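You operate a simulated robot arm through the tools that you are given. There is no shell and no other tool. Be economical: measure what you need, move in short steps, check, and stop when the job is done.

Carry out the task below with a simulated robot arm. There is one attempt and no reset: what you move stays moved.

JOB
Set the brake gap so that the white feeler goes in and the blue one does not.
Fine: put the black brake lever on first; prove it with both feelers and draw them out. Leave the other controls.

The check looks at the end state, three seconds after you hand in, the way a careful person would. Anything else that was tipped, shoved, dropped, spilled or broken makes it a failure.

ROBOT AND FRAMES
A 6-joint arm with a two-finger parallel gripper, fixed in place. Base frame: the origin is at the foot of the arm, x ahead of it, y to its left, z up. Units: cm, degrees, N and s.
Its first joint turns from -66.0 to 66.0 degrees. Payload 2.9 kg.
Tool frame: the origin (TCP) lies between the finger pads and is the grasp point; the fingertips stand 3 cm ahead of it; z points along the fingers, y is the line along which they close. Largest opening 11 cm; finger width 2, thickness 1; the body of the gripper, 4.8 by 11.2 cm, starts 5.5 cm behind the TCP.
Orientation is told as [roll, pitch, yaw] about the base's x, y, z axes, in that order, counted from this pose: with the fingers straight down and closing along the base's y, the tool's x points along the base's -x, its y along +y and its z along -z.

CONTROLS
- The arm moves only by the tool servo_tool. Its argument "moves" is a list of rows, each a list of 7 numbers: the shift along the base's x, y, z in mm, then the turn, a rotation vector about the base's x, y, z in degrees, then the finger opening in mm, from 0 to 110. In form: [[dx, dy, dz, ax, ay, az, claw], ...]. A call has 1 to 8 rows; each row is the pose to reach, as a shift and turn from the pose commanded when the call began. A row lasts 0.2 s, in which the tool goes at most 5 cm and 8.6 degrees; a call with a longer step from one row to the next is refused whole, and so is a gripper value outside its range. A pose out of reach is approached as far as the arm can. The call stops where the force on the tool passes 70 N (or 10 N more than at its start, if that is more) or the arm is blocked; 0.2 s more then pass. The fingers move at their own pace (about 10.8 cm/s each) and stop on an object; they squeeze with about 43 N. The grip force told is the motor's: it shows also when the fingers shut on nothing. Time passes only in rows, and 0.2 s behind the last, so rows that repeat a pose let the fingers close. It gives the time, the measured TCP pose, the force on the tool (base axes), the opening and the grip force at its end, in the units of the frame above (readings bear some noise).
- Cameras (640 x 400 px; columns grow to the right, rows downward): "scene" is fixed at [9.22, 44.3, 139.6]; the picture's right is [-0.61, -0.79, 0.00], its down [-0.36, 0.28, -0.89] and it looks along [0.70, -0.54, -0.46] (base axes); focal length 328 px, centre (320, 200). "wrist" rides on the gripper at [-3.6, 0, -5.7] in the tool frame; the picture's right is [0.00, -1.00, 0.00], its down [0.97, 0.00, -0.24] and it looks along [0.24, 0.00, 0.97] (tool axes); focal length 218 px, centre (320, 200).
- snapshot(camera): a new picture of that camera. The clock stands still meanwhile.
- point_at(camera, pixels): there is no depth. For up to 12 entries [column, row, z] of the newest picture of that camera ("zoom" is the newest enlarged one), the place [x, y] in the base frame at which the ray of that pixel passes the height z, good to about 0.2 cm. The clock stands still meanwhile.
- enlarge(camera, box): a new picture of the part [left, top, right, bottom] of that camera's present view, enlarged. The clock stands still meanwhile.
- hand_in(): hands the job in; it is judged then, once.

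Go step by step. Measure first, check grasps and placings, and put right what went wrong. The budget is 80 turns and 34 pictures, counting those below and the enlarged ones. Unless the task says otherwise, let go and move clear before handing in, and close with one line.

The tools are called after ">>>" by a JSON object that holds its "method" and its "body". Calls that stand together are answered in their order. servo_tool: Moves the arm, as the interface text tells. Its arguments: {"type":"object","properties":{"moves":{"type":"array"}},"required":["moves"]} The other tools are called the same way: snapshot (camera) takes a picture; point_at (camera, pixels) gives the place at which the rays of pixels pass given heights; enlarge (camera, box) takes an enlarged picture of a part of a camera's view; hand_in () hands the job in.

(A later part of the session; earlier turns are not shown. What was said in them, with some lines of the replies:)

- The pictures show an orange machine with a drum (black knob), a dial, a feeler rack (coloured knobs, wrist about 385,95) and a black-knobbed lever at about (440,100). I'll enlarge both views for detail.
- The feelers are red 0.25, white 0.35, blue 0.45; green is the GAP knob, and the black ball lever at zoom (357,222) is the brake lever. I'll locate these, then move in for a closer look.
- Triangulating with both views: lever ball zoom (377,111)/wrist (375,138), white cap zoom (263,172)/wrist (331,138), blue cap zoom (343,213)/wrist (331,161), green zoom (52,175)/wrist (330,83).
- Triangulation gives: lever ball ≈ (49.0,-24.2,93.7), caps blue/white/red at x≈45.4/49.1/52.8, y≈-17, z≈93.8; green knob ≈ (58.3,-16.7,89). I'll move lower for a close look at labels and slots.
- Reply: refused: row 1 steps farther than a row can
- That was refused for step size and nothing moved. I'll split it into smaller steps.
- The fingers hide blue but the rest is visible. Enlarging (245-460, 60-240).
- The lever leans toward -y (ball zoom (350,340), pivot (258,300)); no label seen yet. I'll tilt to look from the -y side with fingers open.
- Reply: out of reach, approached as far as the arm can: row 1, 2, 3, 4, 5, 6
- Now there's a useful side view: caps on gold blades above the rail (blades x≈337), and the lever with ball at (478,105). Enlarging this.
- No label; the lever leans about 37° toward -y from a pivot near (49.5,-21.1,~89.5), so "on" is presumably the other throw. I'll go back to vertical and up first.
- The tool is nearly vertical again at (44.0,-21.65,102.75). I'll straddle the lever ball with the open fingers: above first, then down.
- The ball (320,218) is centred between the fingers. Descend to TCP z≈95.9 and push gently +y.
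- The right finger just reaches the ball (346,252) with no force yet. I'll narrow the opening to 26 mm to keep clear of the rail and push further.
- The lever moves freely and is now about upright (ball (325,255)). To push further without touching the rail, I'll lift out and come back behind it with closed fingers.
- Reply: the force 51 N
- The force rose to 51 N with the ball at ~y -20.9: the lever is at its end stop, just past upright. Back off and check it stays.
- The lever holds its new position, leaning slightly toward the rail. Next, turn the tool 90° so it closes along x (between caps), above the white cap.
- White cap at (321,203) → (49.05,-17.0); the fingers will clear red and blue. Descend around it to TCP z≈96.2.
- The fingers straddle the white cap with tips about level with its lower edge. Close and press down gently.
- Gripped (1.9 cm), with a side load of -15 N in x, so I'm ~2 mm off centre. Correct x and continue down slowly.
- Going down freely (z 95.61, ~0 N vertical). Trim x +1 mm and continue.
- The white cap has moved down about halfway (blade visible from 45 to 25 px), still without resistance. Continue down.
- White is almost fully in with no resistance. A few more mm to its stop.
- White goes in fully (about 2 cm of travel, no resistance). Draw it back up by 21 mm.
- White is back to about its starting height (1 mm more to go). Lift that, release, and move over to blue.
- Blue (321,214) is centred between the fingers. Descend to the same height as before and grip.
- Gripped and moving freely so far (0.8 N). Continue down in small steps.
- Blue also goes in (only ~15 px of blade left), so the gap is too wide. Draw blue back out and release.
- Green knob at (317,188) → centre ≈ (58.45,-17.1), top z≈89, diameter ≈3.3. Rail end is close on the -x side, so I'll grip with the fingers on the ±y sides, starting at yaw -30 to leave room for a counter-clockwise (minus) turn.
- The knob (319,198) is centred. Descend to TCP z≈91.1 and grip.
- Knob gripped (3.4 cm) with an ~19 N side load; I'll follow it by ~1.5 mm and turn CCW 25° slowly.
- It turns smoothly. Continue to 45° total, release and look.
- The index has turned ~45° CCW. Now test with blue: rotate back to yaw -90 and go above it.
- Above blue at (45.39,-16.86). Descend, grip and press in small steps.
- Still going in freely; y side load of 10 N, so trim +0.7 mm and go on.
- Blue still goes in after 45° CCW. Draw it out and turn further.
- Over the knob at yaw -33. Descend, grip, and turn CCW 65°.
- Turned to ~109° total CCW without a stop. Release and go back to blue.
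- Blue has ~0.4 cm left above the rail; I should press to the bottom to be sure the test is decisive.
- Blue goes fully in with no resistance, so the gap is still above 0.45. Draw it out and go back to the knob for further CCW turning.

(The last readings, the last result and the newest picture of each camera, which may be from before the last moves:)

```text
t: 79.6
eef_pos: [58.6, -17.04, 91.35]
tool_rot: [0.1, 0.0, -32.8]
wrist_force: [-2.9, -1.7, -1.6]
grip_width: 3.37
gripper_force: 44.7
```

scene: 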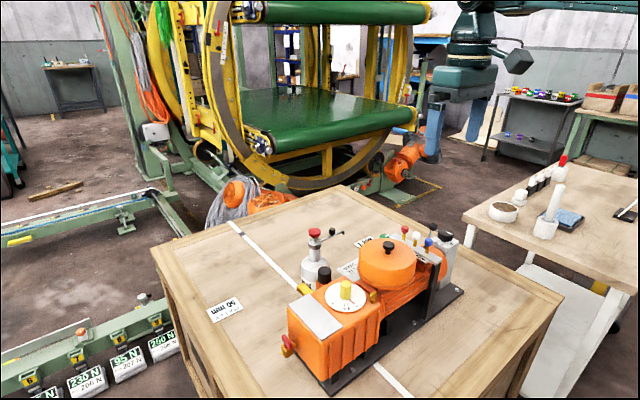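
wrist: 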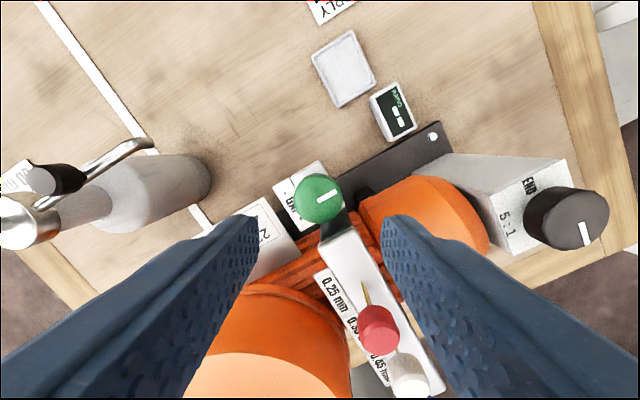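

Knob gripped at yaw -33, centred. Turn 64° CCW, open, swing back, regrip, and turn another 64°.

>>> {"method": "servo_tool", "body": {"moves": [[0, 0, 0, 0, 0, 8, 20], [0, 0, 0, 0, 0, 16, 20], [0, 0, 0, 0, 0, 24, 20], [0, 0, 0, 0, 0, 32, 20], [0, 0, 0, 0, 0, 40, 20], [0, 0, 0, 0, 0, 48, 20], [0, 0, 0, 0, 0, 56, 20], [0, 0, 0, 0, 0, 64, 20]]}}

>>> {"method": "servo_tool", "body": {"moves": [[0, 0, 0, 0, 0, 0, 50], [0, 0, 0, 0, 0, 0, 50], [0, 0, 0, 0, 0, -8.5, 50], [0, 0, 0, 0, 0, -17, 50], [0, 0, 0, 0, 0, -25.5, 50], [0, 0, 0, 0, 0, -34, 50], [0, 0, 0, 0, 0, -42.5, 50], [0, 0, 0, 0, 0, -51, 50]]}}

>>> {"method": "servo_tool", "body": {"moves": [[0, 0, 0, 0, 0, -8, 50], [0, 0, 0, 0, 0, -13, 50], [0, 0, 0, 0, 0, -13, 20], [0, 0, 0, 0, 0, -13, 20], [0, 0, 0, 0, 0, -13, 20]]}}

>>> {"method": "servo_tool", "body": {"moves": [[0, 0, 0, 0, 0, 8, 20], [0, 0, 0, 0, 0, 16, 20], [0, 0, 0, 0, 0, 24, 20], [0, 0, 0, 0, 0, 32, 20], [0, 0, 0, 0, 0, 40, 20], [0, 0, 0, 0, 0, 48, 20], [0, 0, 0, 0, 0, 56, 20], [0, 0, 0, 0, 0, 64, 20]]}}

```text
t: 81.4
eef_pos: [58.58, -17.06, 91.15]
tool_rot: [0.2, 0.0, 31.4]
wrist_force: [0.9, -3.7, -0.9]
grip_width: 3.39
gripper_force: 45.3
```

```text
t: 83.2
eef_pos: [58.57, -17.04, 91.31]
tool_rot: [0.1, 0.0, -19.9]
wrist_force: [0.4, 0.2, -0.3]
grip_width: 5.02
gripper_force: 0.1
```

```text
t: 84.4
eef_pos: [58.51, -17.03, 91.15]
tool_rot: [0.1, 0.0, -32.8]
wrist_force: [0.6, -0.8, -0.1]
grip_width: 3.39
gripper_force: 44.8
```

```text
t: 86.2
eef_pos: [58.54, -16.95, 91.28]
tool_rot: [0.1, 0.0, 31.4]
wrist_force: [-0.4, -3.5, -1.8]
grip_width: 3.41
gripper_force: 45.4
```

Turned to ~237° CCW total. Go test blue again.

>>> {"method": "servo_tool", "body": {"moves": [[0, 0, 0, 0, 0, 0, 50], [0, 0, 0, 0, 0, 0, 50], [0, 0, 45, 0, 0, 0, 50], [0, 0, 90, 0, 0, -8.5, 28], [0, 0, 100, 0, 0, -17, 28], [0, 0, 100, 0, 0, -25.5, 28], [0, 0, 100, 0, 0, -34, 28], [0, 0, 100, 0, 0, -42.5, 28]]}}

>>> {"method": "servo_tool", "body": {"moves": [[0, 0, 0, 0, 0, -8.5, 28], [0, 0, 0, 0, 0, -17, 28], [0, 0, 0, 0, 0, -25.5, 28], [-30, 0, 0, 0, 0, -34, 28], [-60, 0, 0, 0, 0, -42.5, 28], [-90, 0, 0, 0, 0, -51, 28], [-115, 0, 0, 0, 0, -59.5, 28], [-132, 0, 0, 0, 0, -68, 28]]}}

>>> {"method": "servo_tool", "body": {"moves": [[0, 0, 0, 0, 0, -8, 28], [0, 0, -20, 0, 0, -10.4, 28], [0, 0, -40, 0, 0, -10.4, 28], [0, 0, -50, 0, 0, -10.4, 28], [0, 0, -50, 0, 0, -10.4, 28], [0, 0, -50, 0, 0, -10.4, 10], [0, 0, -50, 0, 0, -10.4, 10], [0, 0, -50, 0, 0, -10.4, 10]]}}

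>>> {"method": "servo_tool", "body": {"moves": [[0, 0, -1.5, 0, 0, 0, 10], [0, 0, -3, 0, 0, 0, 10], [0, 0, -4.5, 0, 0, 0, 10], [0, 0, -6, 0, 0, 0, 10], [0, 0, -7.5, 0, 0, 0, 10], [0, 0, -9, 0, 0, 0, 10], [0, 0, -9, 0, 0, 0, 10]]}}

```text
t: 88.0
eef_pos: [58.68, -16.92, 101.26]
tool_rot: [0.1, 0.0, -11.4]
wrist_force: [0.6, -0.5, 0.2]
grip_width: 2.81
gripper_force: 0.1
```

```text
t: 89.8
eef_pos: [45.39, -16.97, 101.26]
tool_rot: [0.2, 0.1, -79.4]
wrist_force: [-0.4, -0.5, 0.1]
grip_width: 2.8
gripper_force: 0.1
```

```text
t: 91.6
eef_pos: [45.45, -17.03, 96.36]
tool_rot: [0.0, 0.0, -89.7]
wrist_force: [-1.6, -0.1, -0.9]
grip_width: 1.87
gripper_force: 45.2
```

```text
t: 93.2
eef_pos: [45.56, -16.88, 95.35]
tool_rot: [0.1, 0.1, -89.6]
wrist_force: [-1.3, 2.3, 0.0]
grip_width: 1.87
gripper_force: 45.4
```

>>> {"method": "servo_tool", "body": {"moves": [[0, 0, -1.5, 0, 0, 0, 10], [0, 0, -3, 0, 0, 0, 10], [0, 0, -4.5, 0, 0, 0, 10], [0, 0, -6, 0, 0, 0, 10], [0, 0, -7.5, 0, 0, 0, 10], [0, 0, -9, 0, 0, 0, 10], [0, 0, -9, 0, 0, 0, 10]]}}

>>> {"method": "servo_tool", "body": {"moves": [[0, 0, -1, 0, 0, 0, 10], [0, 0, -2, 0, 0, 0, 10], [0, 0, -3, 0, 0, 0, 10], [0, 0, -3, 0, 0, 0, 10]]}}

```text
t: 94.8
eef_pos: [45.45, -16.91, 94.42]
tool_rot: [0.2, 0.1, -89.6]
wrist_force: [6.1, 4.4, -0.3]
grip_width: 1.9
gripper_force: 45.0
```

```text
t: 95.8
eef_pos: [45.37, -16.98, 94.19]
tool_rot: [0.1, 0.0, -89.5]
wrist_force: [8.0, 3.2, -0.2]
grip_width: 1.89
gripper_force: 44.1
```

Blue still goes in after 237° CCW, so CCW apparently isn't closing the gap. Draw blue out and go to the knob at yaw +33 to turn clockwise instead.

>>> {"method": "servo_tool", "body": {"moves": [[0, 0, 5, 0, 0, 0, 10], [0, 0, 10, 0, 0, 0, 10], [0, 0, 15, 0, 0, 0, 10], [0, 0, 20, 0, 0, 0, 10], [0, 0, 20, 0, 0, 0, 10], [0, 0, 20, 0, 0, 0, 28], [0, 0, 20, 0, 0, 0, 28], [0, 0, 60, 0, 0, 0, 28]]}}

>>> {"method": "servo_tool", "body": {"moves": [[30, 0, 10, 0, 0, 8.5, 28], [60, 0, 10, 0, 0, 17, 28], [90, 0, 10, 0, 0, 25.5, 28], [120, 0, 10, 0, 0, 34, 28], [132, 0, 10, 0, 0, 42.5, 50], [132, 0, 10, 0, 0, 51, 50], [132, 0, 10, 0, 0, 59.5, 50], [132, 0, 10, 0, 0, 68, 50]]}}

>>> {"method": "servo_tool", "body": {"moves": [[0, 0, 0, 0, 0, 8.5, 50], [0, 0, 0, 0, 0, 17, 50], [0, 0, 0, 0, 0, 25.5, 50], [0, 0, 0, 0, 0, 34, 50], [0, 0, 0, 0, 0, 42.5, 50], [0, 0, -30, 0, 0, 51, 50], [0, 0, -50, 0, 0, 54.5, 50], [0, 0, -50, 0, 0, 54.5, 50]]}}

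>>> {"method": "snapshot", "body": {"camera": "wrist"}}

```text
t: 97.6
eef_pos: [45.28, -17.08, 100.21]
tool_rot: [0.1, 0.0, -89.6]
wrist_force: [0.0, -0.3, 0.2]
grip_width: 2.8
gripper_force: 0.1
```

```text
t: 99.4
eef_pos: [58.62, -16.89, 101.13]
tool_rot: [0.1, 0.0, -21.6]
wrist_force: [0.1, -0.2, -0.2]
grip_width: 5.01
gripper_force: 0.1
```

```text
t: 101.2
eef_pos: [58.57, -16.95, 96.14]
tool_rot: [0.1, 0.1, 32.9]
wrist_force: [-0.7, -0.2, -0.5]
grip_width: 5.01
gripper_force: 0.0
```

```text
4 pictures are left
```

wrist: 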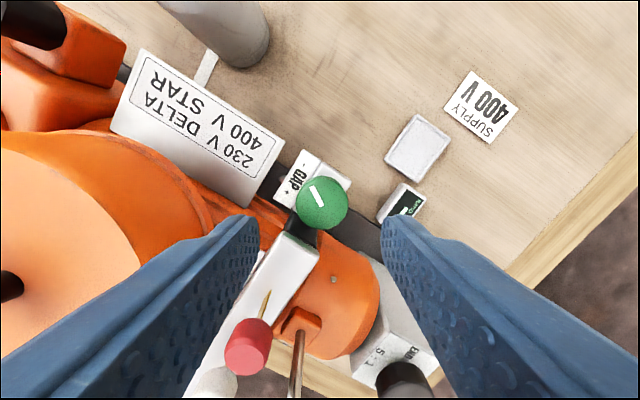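

The index now points only ~150° CCW from the start, so the knob hit its CCW end stop and the grip slipped — CCW is therefore not the closing direction. Now turn CW: three 66° strokes (net ≈ -47° from the start).

>>> {"method": "servo_tool", "body": {"moves": [[0, -1, -25, 0, 0, 0, 50], [0, -1, -40, 0, 0, 0, 50], [0, -1, -50, 0, 0, 0, 50], [0, -1, -50, 0, 0, 0, 20], [0, -1, -50, 0, 0, 0, 20], [0, -1, -50, 0, 0, 0, 20]]}}

>>> {"method": "servo_tool", "body": {"moves": [[0, 0, 0, 0, 0, -8.3, 20], [0, 0, 0, 0, 0, -16.5, 20], [0, 0, 0, 0, 0, -24.8, 20], [0, 0, 0, 0, 0, -33, 20], [0, 0, 0, 0, 0, -41.3, 20], [0, 0, 0, 0, 0, -49.5, 20], [0, 0, 0, 0, 0, -57.8, 20], [0, 0, 0, 0, 0, -66, 20]]}}

>>> {"method": "servo_tool", "body": {"moves": [[0, 0, 0, 0, 0, 0, 50], [0, 0, 0, 0, 0, 0, 50], [0, 0, 0, 0, 0, 8.5, 50], [0, 0, 0, 0, 0, 17, 50], [0, 0, 0, 0, 0, 25.5, 50], [0, 0, 0, 0, 0, 34, 50], [0, 0, 0, 0, 0, 42.5, 50], [0, 0, 0, 0, 0, 51, 50]]}}

>>> {"method": "servo_tool", "body": {"moves": [[0, 0, 0, 0, 0, 8, 50], [0, 0, 0, 0, 0, 15, 50], [0, 0, 0, 0, 0, 15, 20], [0, 0, 0, 0, 0, 15, 20], [0, 0, 0, 0, 0, 15, 20]]}}

>>> {"method": "servo_tool", "body": {"moves": [[0, 0, 0, 0, 0, -8.3, 20], [0, 0, 0, 0, 0, -16.5, 20], [0, 0, 0, 0, 0, -24.8, 20], [0, 0, 0, 0, 0, -33, 20], [0, 0, 0, 0, 0, -41.3, 20], [0, 0, 0, 0, 0, -49.5, 20], [0, 0, 0, 0, 0, -57.8, 20], [0, 0, 0, 0, 0, -66, 20]]}}

>>> {"method": "servo_tool", "body": {"moves": [[0, 0, 0, 0, 0, 0, 50], [0, 0, 0, 0, 0, 0, 50], [0, 0, 0, 0, 0, 8.5, 50], [0, 0, 0, 0, 0, 17, 50], [0, 0, 0, 0, 0, 25.5, 50], [0, 0, 0, 0, 0, 34, 50], [0, 0, 0, 0, 0, 42.5, 50], [0, 0, 0, 0, 0, 51, 50]]}}

>>> {"method": "servo_tool", "body": {"moves": [[0, 0, 0, 0, 0, 8, 50], [0, 0, 0, 0, 0, 15, 50], [0, 0, 0, 0, 0, 15, 20], [0, 0, 0, 0, 0, 15, 20], [0, 0, 0, 0, 0, 15, 20]]}}

>>> {"method": "servo_tool", "body": {"moves": [[0, 0, 0, 0, 0, -8.3, 20], [0, 0, 0, 0, 0, -16.5, 20], [0, 0, 0, 0, 0, -24.8, 20], [0, 0, 0, 0, 0, -33, 20], [0, 0, 0, 0, 0, -41.3, 20], [0, 0, 0, 0, 0, -49.5, 20], [0, 0, 0, 0, 0, -57.8, 20], [0, 0, 0, 0, 0, -66, 20]]}}

```text
t: 102.6
eef_pos: [58.61, -17.15, 91.33]
tool_rot: [0.1, 0.0, 32.9]
wrist_force: [-3.7, 2.4, 1.1]
grip_width: 3.36
gripper_force: 44.8
```

```text
t: 104.4
eef_pos: [58.54, -17.01, 91.23]
tool_rot: [0.1, 0.0, -33.2]
wrist_force: [-9.0, 12.8, 6.6]
grip_width: 3.35
gripper_force: 44.7
```

```text
t: 106.2
eef_pos: [58.54, -17.22, 91.25]
tool_rot: [0.2, 0.0, 18.0]
wrist_force: [0.1, 0.8, 0.3]
grip_width: 4.98
gripper_force: 0.0
```

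```text
t: 107.4
eef_pos: [58.46, -17.03, 91.25]
tool_rot: [0.2, -0.1, 32.9]
wrist_force: [-4.6, 4.8, 1.7]
grip_width: 3.4
gripper_force: 44.6
```

```text
t: 109.2
eef_pos: [58.44, -17.05, 91.12]
tool_rot: [0.2, 0.1, -33.2]
wrist_force: [-8.9, 16.3, 4.9]
grip_width: 3.43
gripper_force: 44.9
```

```text
t: 111.0
eef_pos: [58.59, -17.06, 91.15]
tool_rot: [0.1, 0.0, 18.0]
wrist_force: [0.3, 0.3, -0.3]
grip_width: 5.03
gripper_force: 0.0
```

```text
t: 112.2
eef_pos: [58.45, -17.03, 91.27]
tool_rot: [0.1, 0.0, 32.9]
wrist_force: [-3.4, 3.9, 2.2]
grip_width: 3.37
gripper_force: 44.9
```

```text
t: 114.0
eef_pos: [58.49, -17.04, 91.23]
tool_rot: [0.1, 0.1, -33.2]
wrist_force: [-10.8, 15.2, 5.5]
grip_width: 3.35
gripper_force: 45.1
```

Three CW strokes done (net ≈ -47° from start). Release and test blue.

>>> {"method": "servo_tool", "body": {"moves": [[0, 0, 0, 0, 0, 0, 50], [0, 0, 0, 0, 0, 0, 50], [0, 0, 45, 0, 0, 0, 50], [0, 0, 90, 0, 0, -8.5, 28], [0, 0, 100, 0, 0, -17, 28], [-30, 0, 100, 0, 0, -25.5, 28], [-60, 0, 100, 0, 0, -34, 28], [-90, 0, 100, 0, 0, -42.5, 28]]}}

>>> {"method": "servo_tool", "body": {"moves": [[-30, 0, 0, 0, 0, -8, 28], [-41.5, 0, 0, 0, 0, -14.4, 28], [-41.5, 0, -25, 0, 0, -14.4, 28], [-41.5, 0, -51, 0, 0, -14.4, 28], [-41.5, 0, -51, 0, 0, -14.4, 28], [-41.5, 0, -51, 0, 0, -14.4, 10], [-41.5, 0, -51, 0, 0, -14.4, 10], [-41.5, 0, -51, 0, 0, -14.4, 10]]}}

>>> {"method": "servo_tool", "body": {"moves": [[0, 0, -1, 0, 0, 0, 10], [0, 0, -2, 0, 0, 0, 10], [0, 0, -3, 0, 0, 0, 10], [0, 0, -4, 0, 0, 0, 10], [0, 0, -5, 0, 0, 0, 10], [0, 0, -6, 0, 0, 0, 10], [0, 0, -6, 0, 0, 0, 10]]}}

```text
t: 115.8
eef_pos: [49.48, -17.07, 101.18]
tool_rot: [0.0, -0.1, -75.8]
wrist_force: [1.2, -0.1, -0.4]
grip_width: 2.79
gripper_force: 0.2
```

```text
t: 117.6
eef_pos: [45.52, -17.17, 96.13]
tool_rot: [0.0, 0.0, -90.1]
wrist_force: [-2.3, -1.0, -0.9]
grip_width: 1.89
gripper_force: 44.4
```

```text
t: 119.2
eef_pos: [45.33, -17.01, 95.52]
tool_rot: [0.1, 0.0, -90.1]
wrist_force: [-4.3, -2.8, -0.2]
grip_width: 1.89
gripper_force: 44.9
```

>>> {"method": "servo_tool", "body": {"moves": [[0, 0, -1, 0, 0, 0, 10], [0, 0, -2, 0, 0, 0, 10], [0, 0, -3, 0, 0, 0, 10], [0, 0, -4, 0, 0, 0, 10], [0, 0, -5, 0, 0, 0, 10], [0, 0, -6, 0, 0, 0, 10], [0, 0, -6, 0, 0, 0, 10]]}}

```text
t: 120.8
eef_pos: [45.45, -17.25, 94.78]
tool_rot: [0.2, 0.1, -90.1]
wrist_force: [-5.6, -5.9, -0.2]
grip_width: 1.88
gripper_force: 44.6
```

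>>> {"method": "servo_tool", "body": {"moves": [[0, 0, -1, 0, 0, 0, 10], [0, 0, -2, 0, 0, 0, 10], [0, 0, -3, 0, 0, 0, 10], [0, 0, -4, 0, 0, 0, 10], [0, 0, -5, 0, 0, 0, 10], [0, 0, -6, 0, 0, 0, 10], [0, 0, -6, 0, 0, 0, 10]]}}

```text
t: 122.4
eef_pos: [45.35, -17.04, 94.36]
tool_rot: [0.1, 0.0, -89.9]
wrist_force: [-4.1, -8.2, 1.2]
grip_width: 1.89
gripper_force: 44.2
```

Blue still goes in at ≈ -47°. Draw it out and do one more 66° CW stroke.

>>> {"method": "servo_tool", "body": {"moves": [[0, 0.5, 5, 0, 0, 0, 10], [0, 0.5, 10, 0, 0, 0, 10], [0, 0.5, 15, 0, 0, 0, 10], [0, 0.5, 18.5, 0, 0, 0, 10], [0, 0.5, 18.5, 0, 0, 0, 10], [0, 0.5, 18.5, 0, 0, 0, 28], [0, 0.5, 18.5, 0, 0, 0, 28], [0, 0.5, 60, 0, 0, 0, 28]]}}

>>> {"method": "servo_tool", "body": {"moves": [[30, 0, 10, 0, 0, 8.5, 28], [60, 0, 10, 0, 0, 17, 28], [90, 0, 10, 0, 0, 25.5, 28], [120, 0, 10, 0, 0, 34, 28], [131.5, 0, 10, 0, 0, 42.5, 50], [131.5, 0, 10, 0, 0, 51, 50], [131.5, 0, 10, 0, 0, 59.5, 50], [131.5, 0, 10, 0, 0, 68, 50]]}}

>>> {"method": "servo_tool", "body": {"moves": [[0, 0, 0, 0, 0, 8.5, 50], [0, 0, 0, 0, 0, 17, 50], [0, 0, 0, 0, 0, 25.5, 50], [0, 0, 0, 0, 0, 34, 50], [0, 0, 0, 0, 0, 42.5, 50], [0, 0, -30, 0, 0, 51, 50], [0, 0, -50, 0, 0, 54.5, 50], [0, 0, -50, 0, 0, 54.5, 50]]}}

```text
t: 124.2
eef_pos: [45.29, -16.96, 100.39]
tool_rot: [-0.1, -0.1, -90.0]
wrist_force: [-0.4, -0.1, -1.0]
grip_width: 2.79
gripper_force: 0.1
```

```text
t: 126.0
eef_pos: [58.57, -16.95, 101.34]
tool_rot: [0.1, -0.1, -21.9]
wrist_force: [-0.4, -0.7, -0.5]
grip_width: 5.0
gripper_force: 0.1
```

```text
t: 127.8
eef_pos: [58.62, -17.02, 96.21]
tool_rot: [0.1, 0.0, 32.5]
wrist_force: [0.0, 0.5, -0.2]
grip_width: 5.0
gripper_force: 0.1
```

At the knob with yaw +32.5. Grip, turn CW 66°, release, lift and check the index angle.

>>> {"method": "servo_tool", "body": {"moves": [[0, -0.5, -25, 0, 0, 0, 50], [0, -0.5, -40, 0, 0, 0, 50], [0, -0.5, -50, 0, 0, 0, 50], [0, -0.5, -50, 0, 0, 0, 20], [0, -0.5, -50, 0, 0, 0, 20], [0, -0.5, -50, 0, 0, 0, 20]]}}

>>> {"method": "servo_tool", "body": {"moves": [[0, 0, 0, 0, 0, -8.3, 20], [0, 0, 0, 0, 0, -16.5, 20], [0, 0, 0, 0, 0, -24.8, 20], [0, 0, 0, 0, 0, -33, 20], [0, 0, 0, 0, 0, -41.3, 20], [0, 0, 0, 0, 0, -49.5, 20], [0, 0, 0, 0, 0, -57.8, 20], [0, 0, 0, 0, 0, -66, 20]]}}

>>> {"method": "servo_tool", "body": {"moves": [[0, 0, 0, 0, 0, 0, 50], [0, 0, 0, 0, 0, 0, 50], [0, 0, 45, 0, 0, 0, 50], [0, 0, 90, 0, 0, -8.5, 28], [0, 0, 100, 0, 0, -17, 28], [0, 0, 100, 0, 0, -25.5, 28], [0, 0, 100, 0, 0, -34, 28], [0, 0, 100, 0, 0, -42.5, 28]]}}

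>>> {"method": "enlarge", "body": {"camera": "wrist", "box": [220, 100, 480, 260]}}

```text
t: 129.2
eef_pos: [58.66, -17.15, 91.27]
tool_rot: [0.3, 0.1, 32.5]
wrist_force: [-4.5, 4.4, 1.5]
grip_width: 3.42
gripper_force: 44.9
```

```text
t: 131.0
eef_pos: [58.49, -16.97, 91.3]
tool_rot: [0.1, 0.1, -33.6]
wrist_force: [-9.3, 14.2, 0.8]
grip_width: 3.39
gripper_force: 45.1
```

```text
t: 132.8
eef_pos: [58.66, -17.03, 101.29]
tool_rot: [0.0, 0.0, -76.1]
wrist_force: [-0.4, 0.5, 0.7]
grip_width: 2.79
gripper_force: 0.1
```

```text
2.46 times, centred on (350, 180) of wrist
```

zoom: 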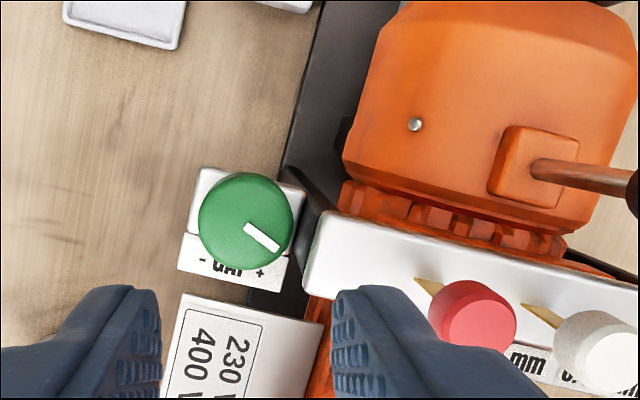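

The index is now at about -119° from the start (zoom (275,248)). Test blue here.

>>> {"method": "servo_tool", "body": {"moves": [[-40, 0, 0, 0, 0, -7, 28], [-80, 0, 0, 0, 0, -13.9, 28], [-120, 0, 0, 0, 0, -13.9, 28], [-131.5, 0, -15, 0, 0, -13.9, 28], [-131.5, 0, -51, 0, 0, -13.9, 28], [-131.5, 0, -51, 0, 0, -13.9, 28], [-131.5, 0, -51, 0, 0, -13.9, 10], [-131.5, 0, -51, 0, 0, -13.9, 10]]}}

>>> {"method": "servo_tool", "body": {"moves": [[0, 0, 0, 0, 0, 0, 10], [0, 0, -1, 0, 0, 0, 10], [0, 0, -2, 0, 0, 0, 10], [0, 0, -3, 0, 0, 0, 10], [0, 0, -4, 0, 0, 0, 10], [0, 0, -5, 0, 0, 0, 10], [0, 0, -6, 0, 0, 0, 10], [0, 0, -6, 0, 0, 0, 10]]}}

```text
t: 134.6
eef_pos: [45.48, -17.16, 96.09]
tool_rot: [0.0, 0.0, -90.0]
wrist_force: [-7.4, 0.1, -1.1]
grip_width: 1.9
gripper_force: 44.6
```

```text
t: 136.4
eef_pos: [45.39, -17.13, 95.68]
tool_rot: [0.0, -0.1, -90.0]
wrist_force: [-9.1, 0.4, 1.8]
grip_width: 1.89
gripper_force: 44.9
```

>>> {"method": "servo_tool", "body": {"moves": [[-0.5, 0, -1, 0, 0, 0, 10], [-0.5, 0, -2, 0, 0, 0, 10], [-0.5, 0, -3, 0, 0, 0, 10], [-0.5, 0, -4, 0, 0, 0, 10], [-0.5, 0, -5, 0, 0, 0, 10], [-0.5, 0, -6, 0, 0, 0, 10], [-0.5, 0, -6, 0, 0, 0, 10]]}}

>>> {"method": "servo_tool", "body": {"moves": [[0, 0, -1, 0, 0, 0, 10], [0, 0, -2, 0, 0, 0, 10], [0, 0, -2, 0, 0, 0, 10]]}}

```text
t: 138.0
eef_pos: [45.43, -17.19, 95.28]
tool_rot: [0.5, -0.2, -90.0]
wrist_force: [-10.9, -0.6, 42.4]
grip_width: 1.9
gripper_force: 44.9
```

```text
t: 138.8
eef_pos: [45.39, -17.11, 95.11]
tool_rot: [0.5, -0.1, -89.9]
wrist_force: [-9.8, 0.2, 43.0]
grip_width: 1.9
gripper_force: 45.5
```

Now blue is blocked: 42 N upward at z≈95.2 after ~8 mm — CW closes the gap. Draw blue back out and test white.

>>> {"method": "servo_tool", "body": {"moves": [[0, 0, 4, 0, 0, 0, 10], [0, 0, 8, 0, 0, 0, 10], [0, 0, 12, 0, 0, 0, 10], [0, 0, 14, 0, 0, 0, 10], [0, 0, 14, 0, 0, 0, 10], [0, 0, 14, 0, 0, 0, 28], [0, 0, 14, 0, 0, 0, 28], [0, 0, 40, 0, 0, 0, 28]]}}

>>> {"method": "servo_tool", "body": {"moves": [[18, 0, 0, 0, 0, 0, 28], [36, 0, 0, 0, 0, 0, 28], [36, 0, 0, 0, 0, 0, 28], [36, 0, -26, 0, 0, 0, 28], [36, 0, -26, 0, 0, 0, 28], [36, 0, -26, 0, 0, 0, 10], [36, 0, -26, 0, 0, 0, 10], [36, 0, -26, 0, 0, 0, 10]]}}

>>> {"method": "servo_tool", "body": {"moves": [[0, 0, -1, 0, 0, 0, 10], [0, 0, -2, 0, 0, 0, 10], [0, 0, -3, 0, 0, 0, 10], [0, 0, -4, 0, 0, 0, 10], [0, 0, -5, 0, 0, 0, 10], [0, 0, -6, 0, 0, 0, 10], [0, 0, -7, 0, 0, 0, 10], [0, 0, -7, 0, 0, 0, 10]]}}

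```text
t: 140.6
eef_pos: [45.4, -17.0, 98.84]
tool_rot: [0.1, 0.0, -89.8]
wrist_force: [-0.4, 0.5, -0.3]
grip_width: 2.79
gripper_force: 0.0
```

```text
t: 142.4
eef_pos: [48.97, -17.07, 96.07]
tool_rot: [0.1, 0.0, -89.9]
wrist_force: [-2.0, -0.3, -0.2]
grip_width: 1.91
gripper_force: 45.3
```

```text
t: 144.2
eef_pos: [48.87, -17.0, 95.43]
tool_rot: [0.0, 0.0, -90.0]
wrist_force: [2.7, 0.0, 0.8]
grip_width: 1.89
gripper_force: 44.5
```

White is gripped and down 7 mm freely; now past the critical depth.

>>> {"method": "servo_tool", "body": {"moves": [[0, 0, -1, 0, 0, 0, 10], [0, 0, -2, 0, 0, 0, 10], [0, 0, -3, 0, 0, 0, 10], [0, 0, -4, 0, 0, 0, 10], [0, 0, -5, 0, 0, 0, 10], [0, 0, -5, 0, 0, 0, 10]]}}

```text
t: 145.6
eef_pos: [49.08, -17.1, 94.93]
tool_rot: [0.1, -0.1, -89.9]
wrist_force: [3.7, 1.1, 0.5]
grip_width: 1.88
gripper_force: 45.0
```

White passes the depth where blue jammed (z 94.93, 0.5 N). Continue to the bottom.

>>> {"method": "servo_tool", "body": {"moves": [[0, 0, -1, 0, 0, 0, 10], [0, 0, -2, 0, 0, 0, 10], [0, 0, -3, 0, 0, 0, 10], [0, 0, -4, 0, 0, 0, 10], [0, 0, -5, 0, 0, 0, 10], [0, 0, -6, 0, 0, 0, 10], [0, 0, -7, 0, 0, 0, 10], [0, 0, -7, 0, 0, 0, 10]]}}

```text
t: 147.4
eef_pos: [49.0, -17.02, 94.3]
tool_rot: [0.1, 0.0, -90.0]
wrist_force: [4.1, 3.7, 0.8]
grip_width: 1.89
gripper_force: 44.9
```

White goes fully in, blue doesn't — the gap is right. Draw white out, release, lift and inspect.

>>> {"method": "servo_tool", "body": {"moves": [[0, 0, 5, 0, 0, 0, 10], [0, 0, 10, 0, 0, 0, 10], [0, 0, 15, 0, 0, 0, 10], [0, 0, 19.5, 0, 0, 0, 10], [0, 0, 19.5, 0, 0, 0, 10], [0, 0, 19.5, 0, 0, 0, 28], [0, 0, 19.5, 0, 0, 0, 28], [0, 0, 60, 0, 0, 0, 28]]}}

>>> {"method": "servo_tool", "body": {"moves": [[0, 0, 40, 0, 0, 0, 28], [0, 0, 80, 0, 0, 0, 28], [0, 0, 120, 0, 0, 0, 28], [0, 0, 120, 0, 0, 0, 28]]}}

>>> {"method": "enlarge", "body": {"camera": "scene", "box": [380, 210, 470, 270]}}

```text
t: 149.2
eef_pos: [48.93, -17.1, 100.23]
tool_rot: [0.0, 0.0, -89.9]
wrist_force: [0.2, 0.3, 0.1]
grip_width: 2.77
gripper_force: 0.1
```

```text
t: 150.2
eef_pos: [48.96, -16.96, 112.29]
tool_rot: [0.1, 0.0, -89.9]
wrist_force: [-0.6, -0.6, 0.4]
grip_width: 2.83
gripper_force: 0.0
```

```text
6.67 times, centred on (425, 240) of scene
```

zoom: 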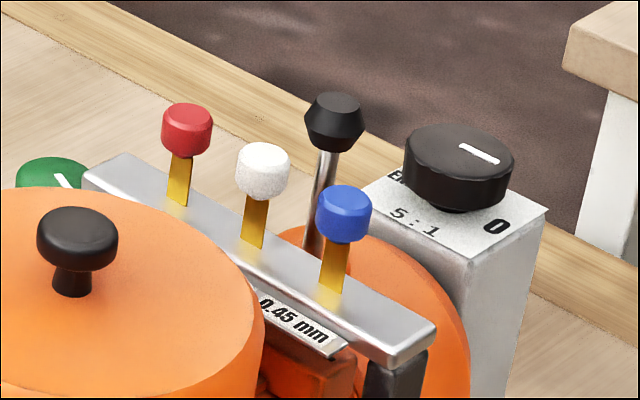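

All three feelers stand at their starting heights (white (263,172), blue (343,213)), the lever is upright in its on position, and the other controls look unchanged. The arm is clear, so I'm handing in.

>>> {"method": "hand_in", "body": {}}

```text
The job is handed in.
```

The brake gap is set between 0.35 and 0.45 mm: with the black lever on, the white feeler went fully in and the blue one jammed partway. Both are drawn out, and I did not touch the other controls. The lever has no label, so I took its upright end stop as "on".
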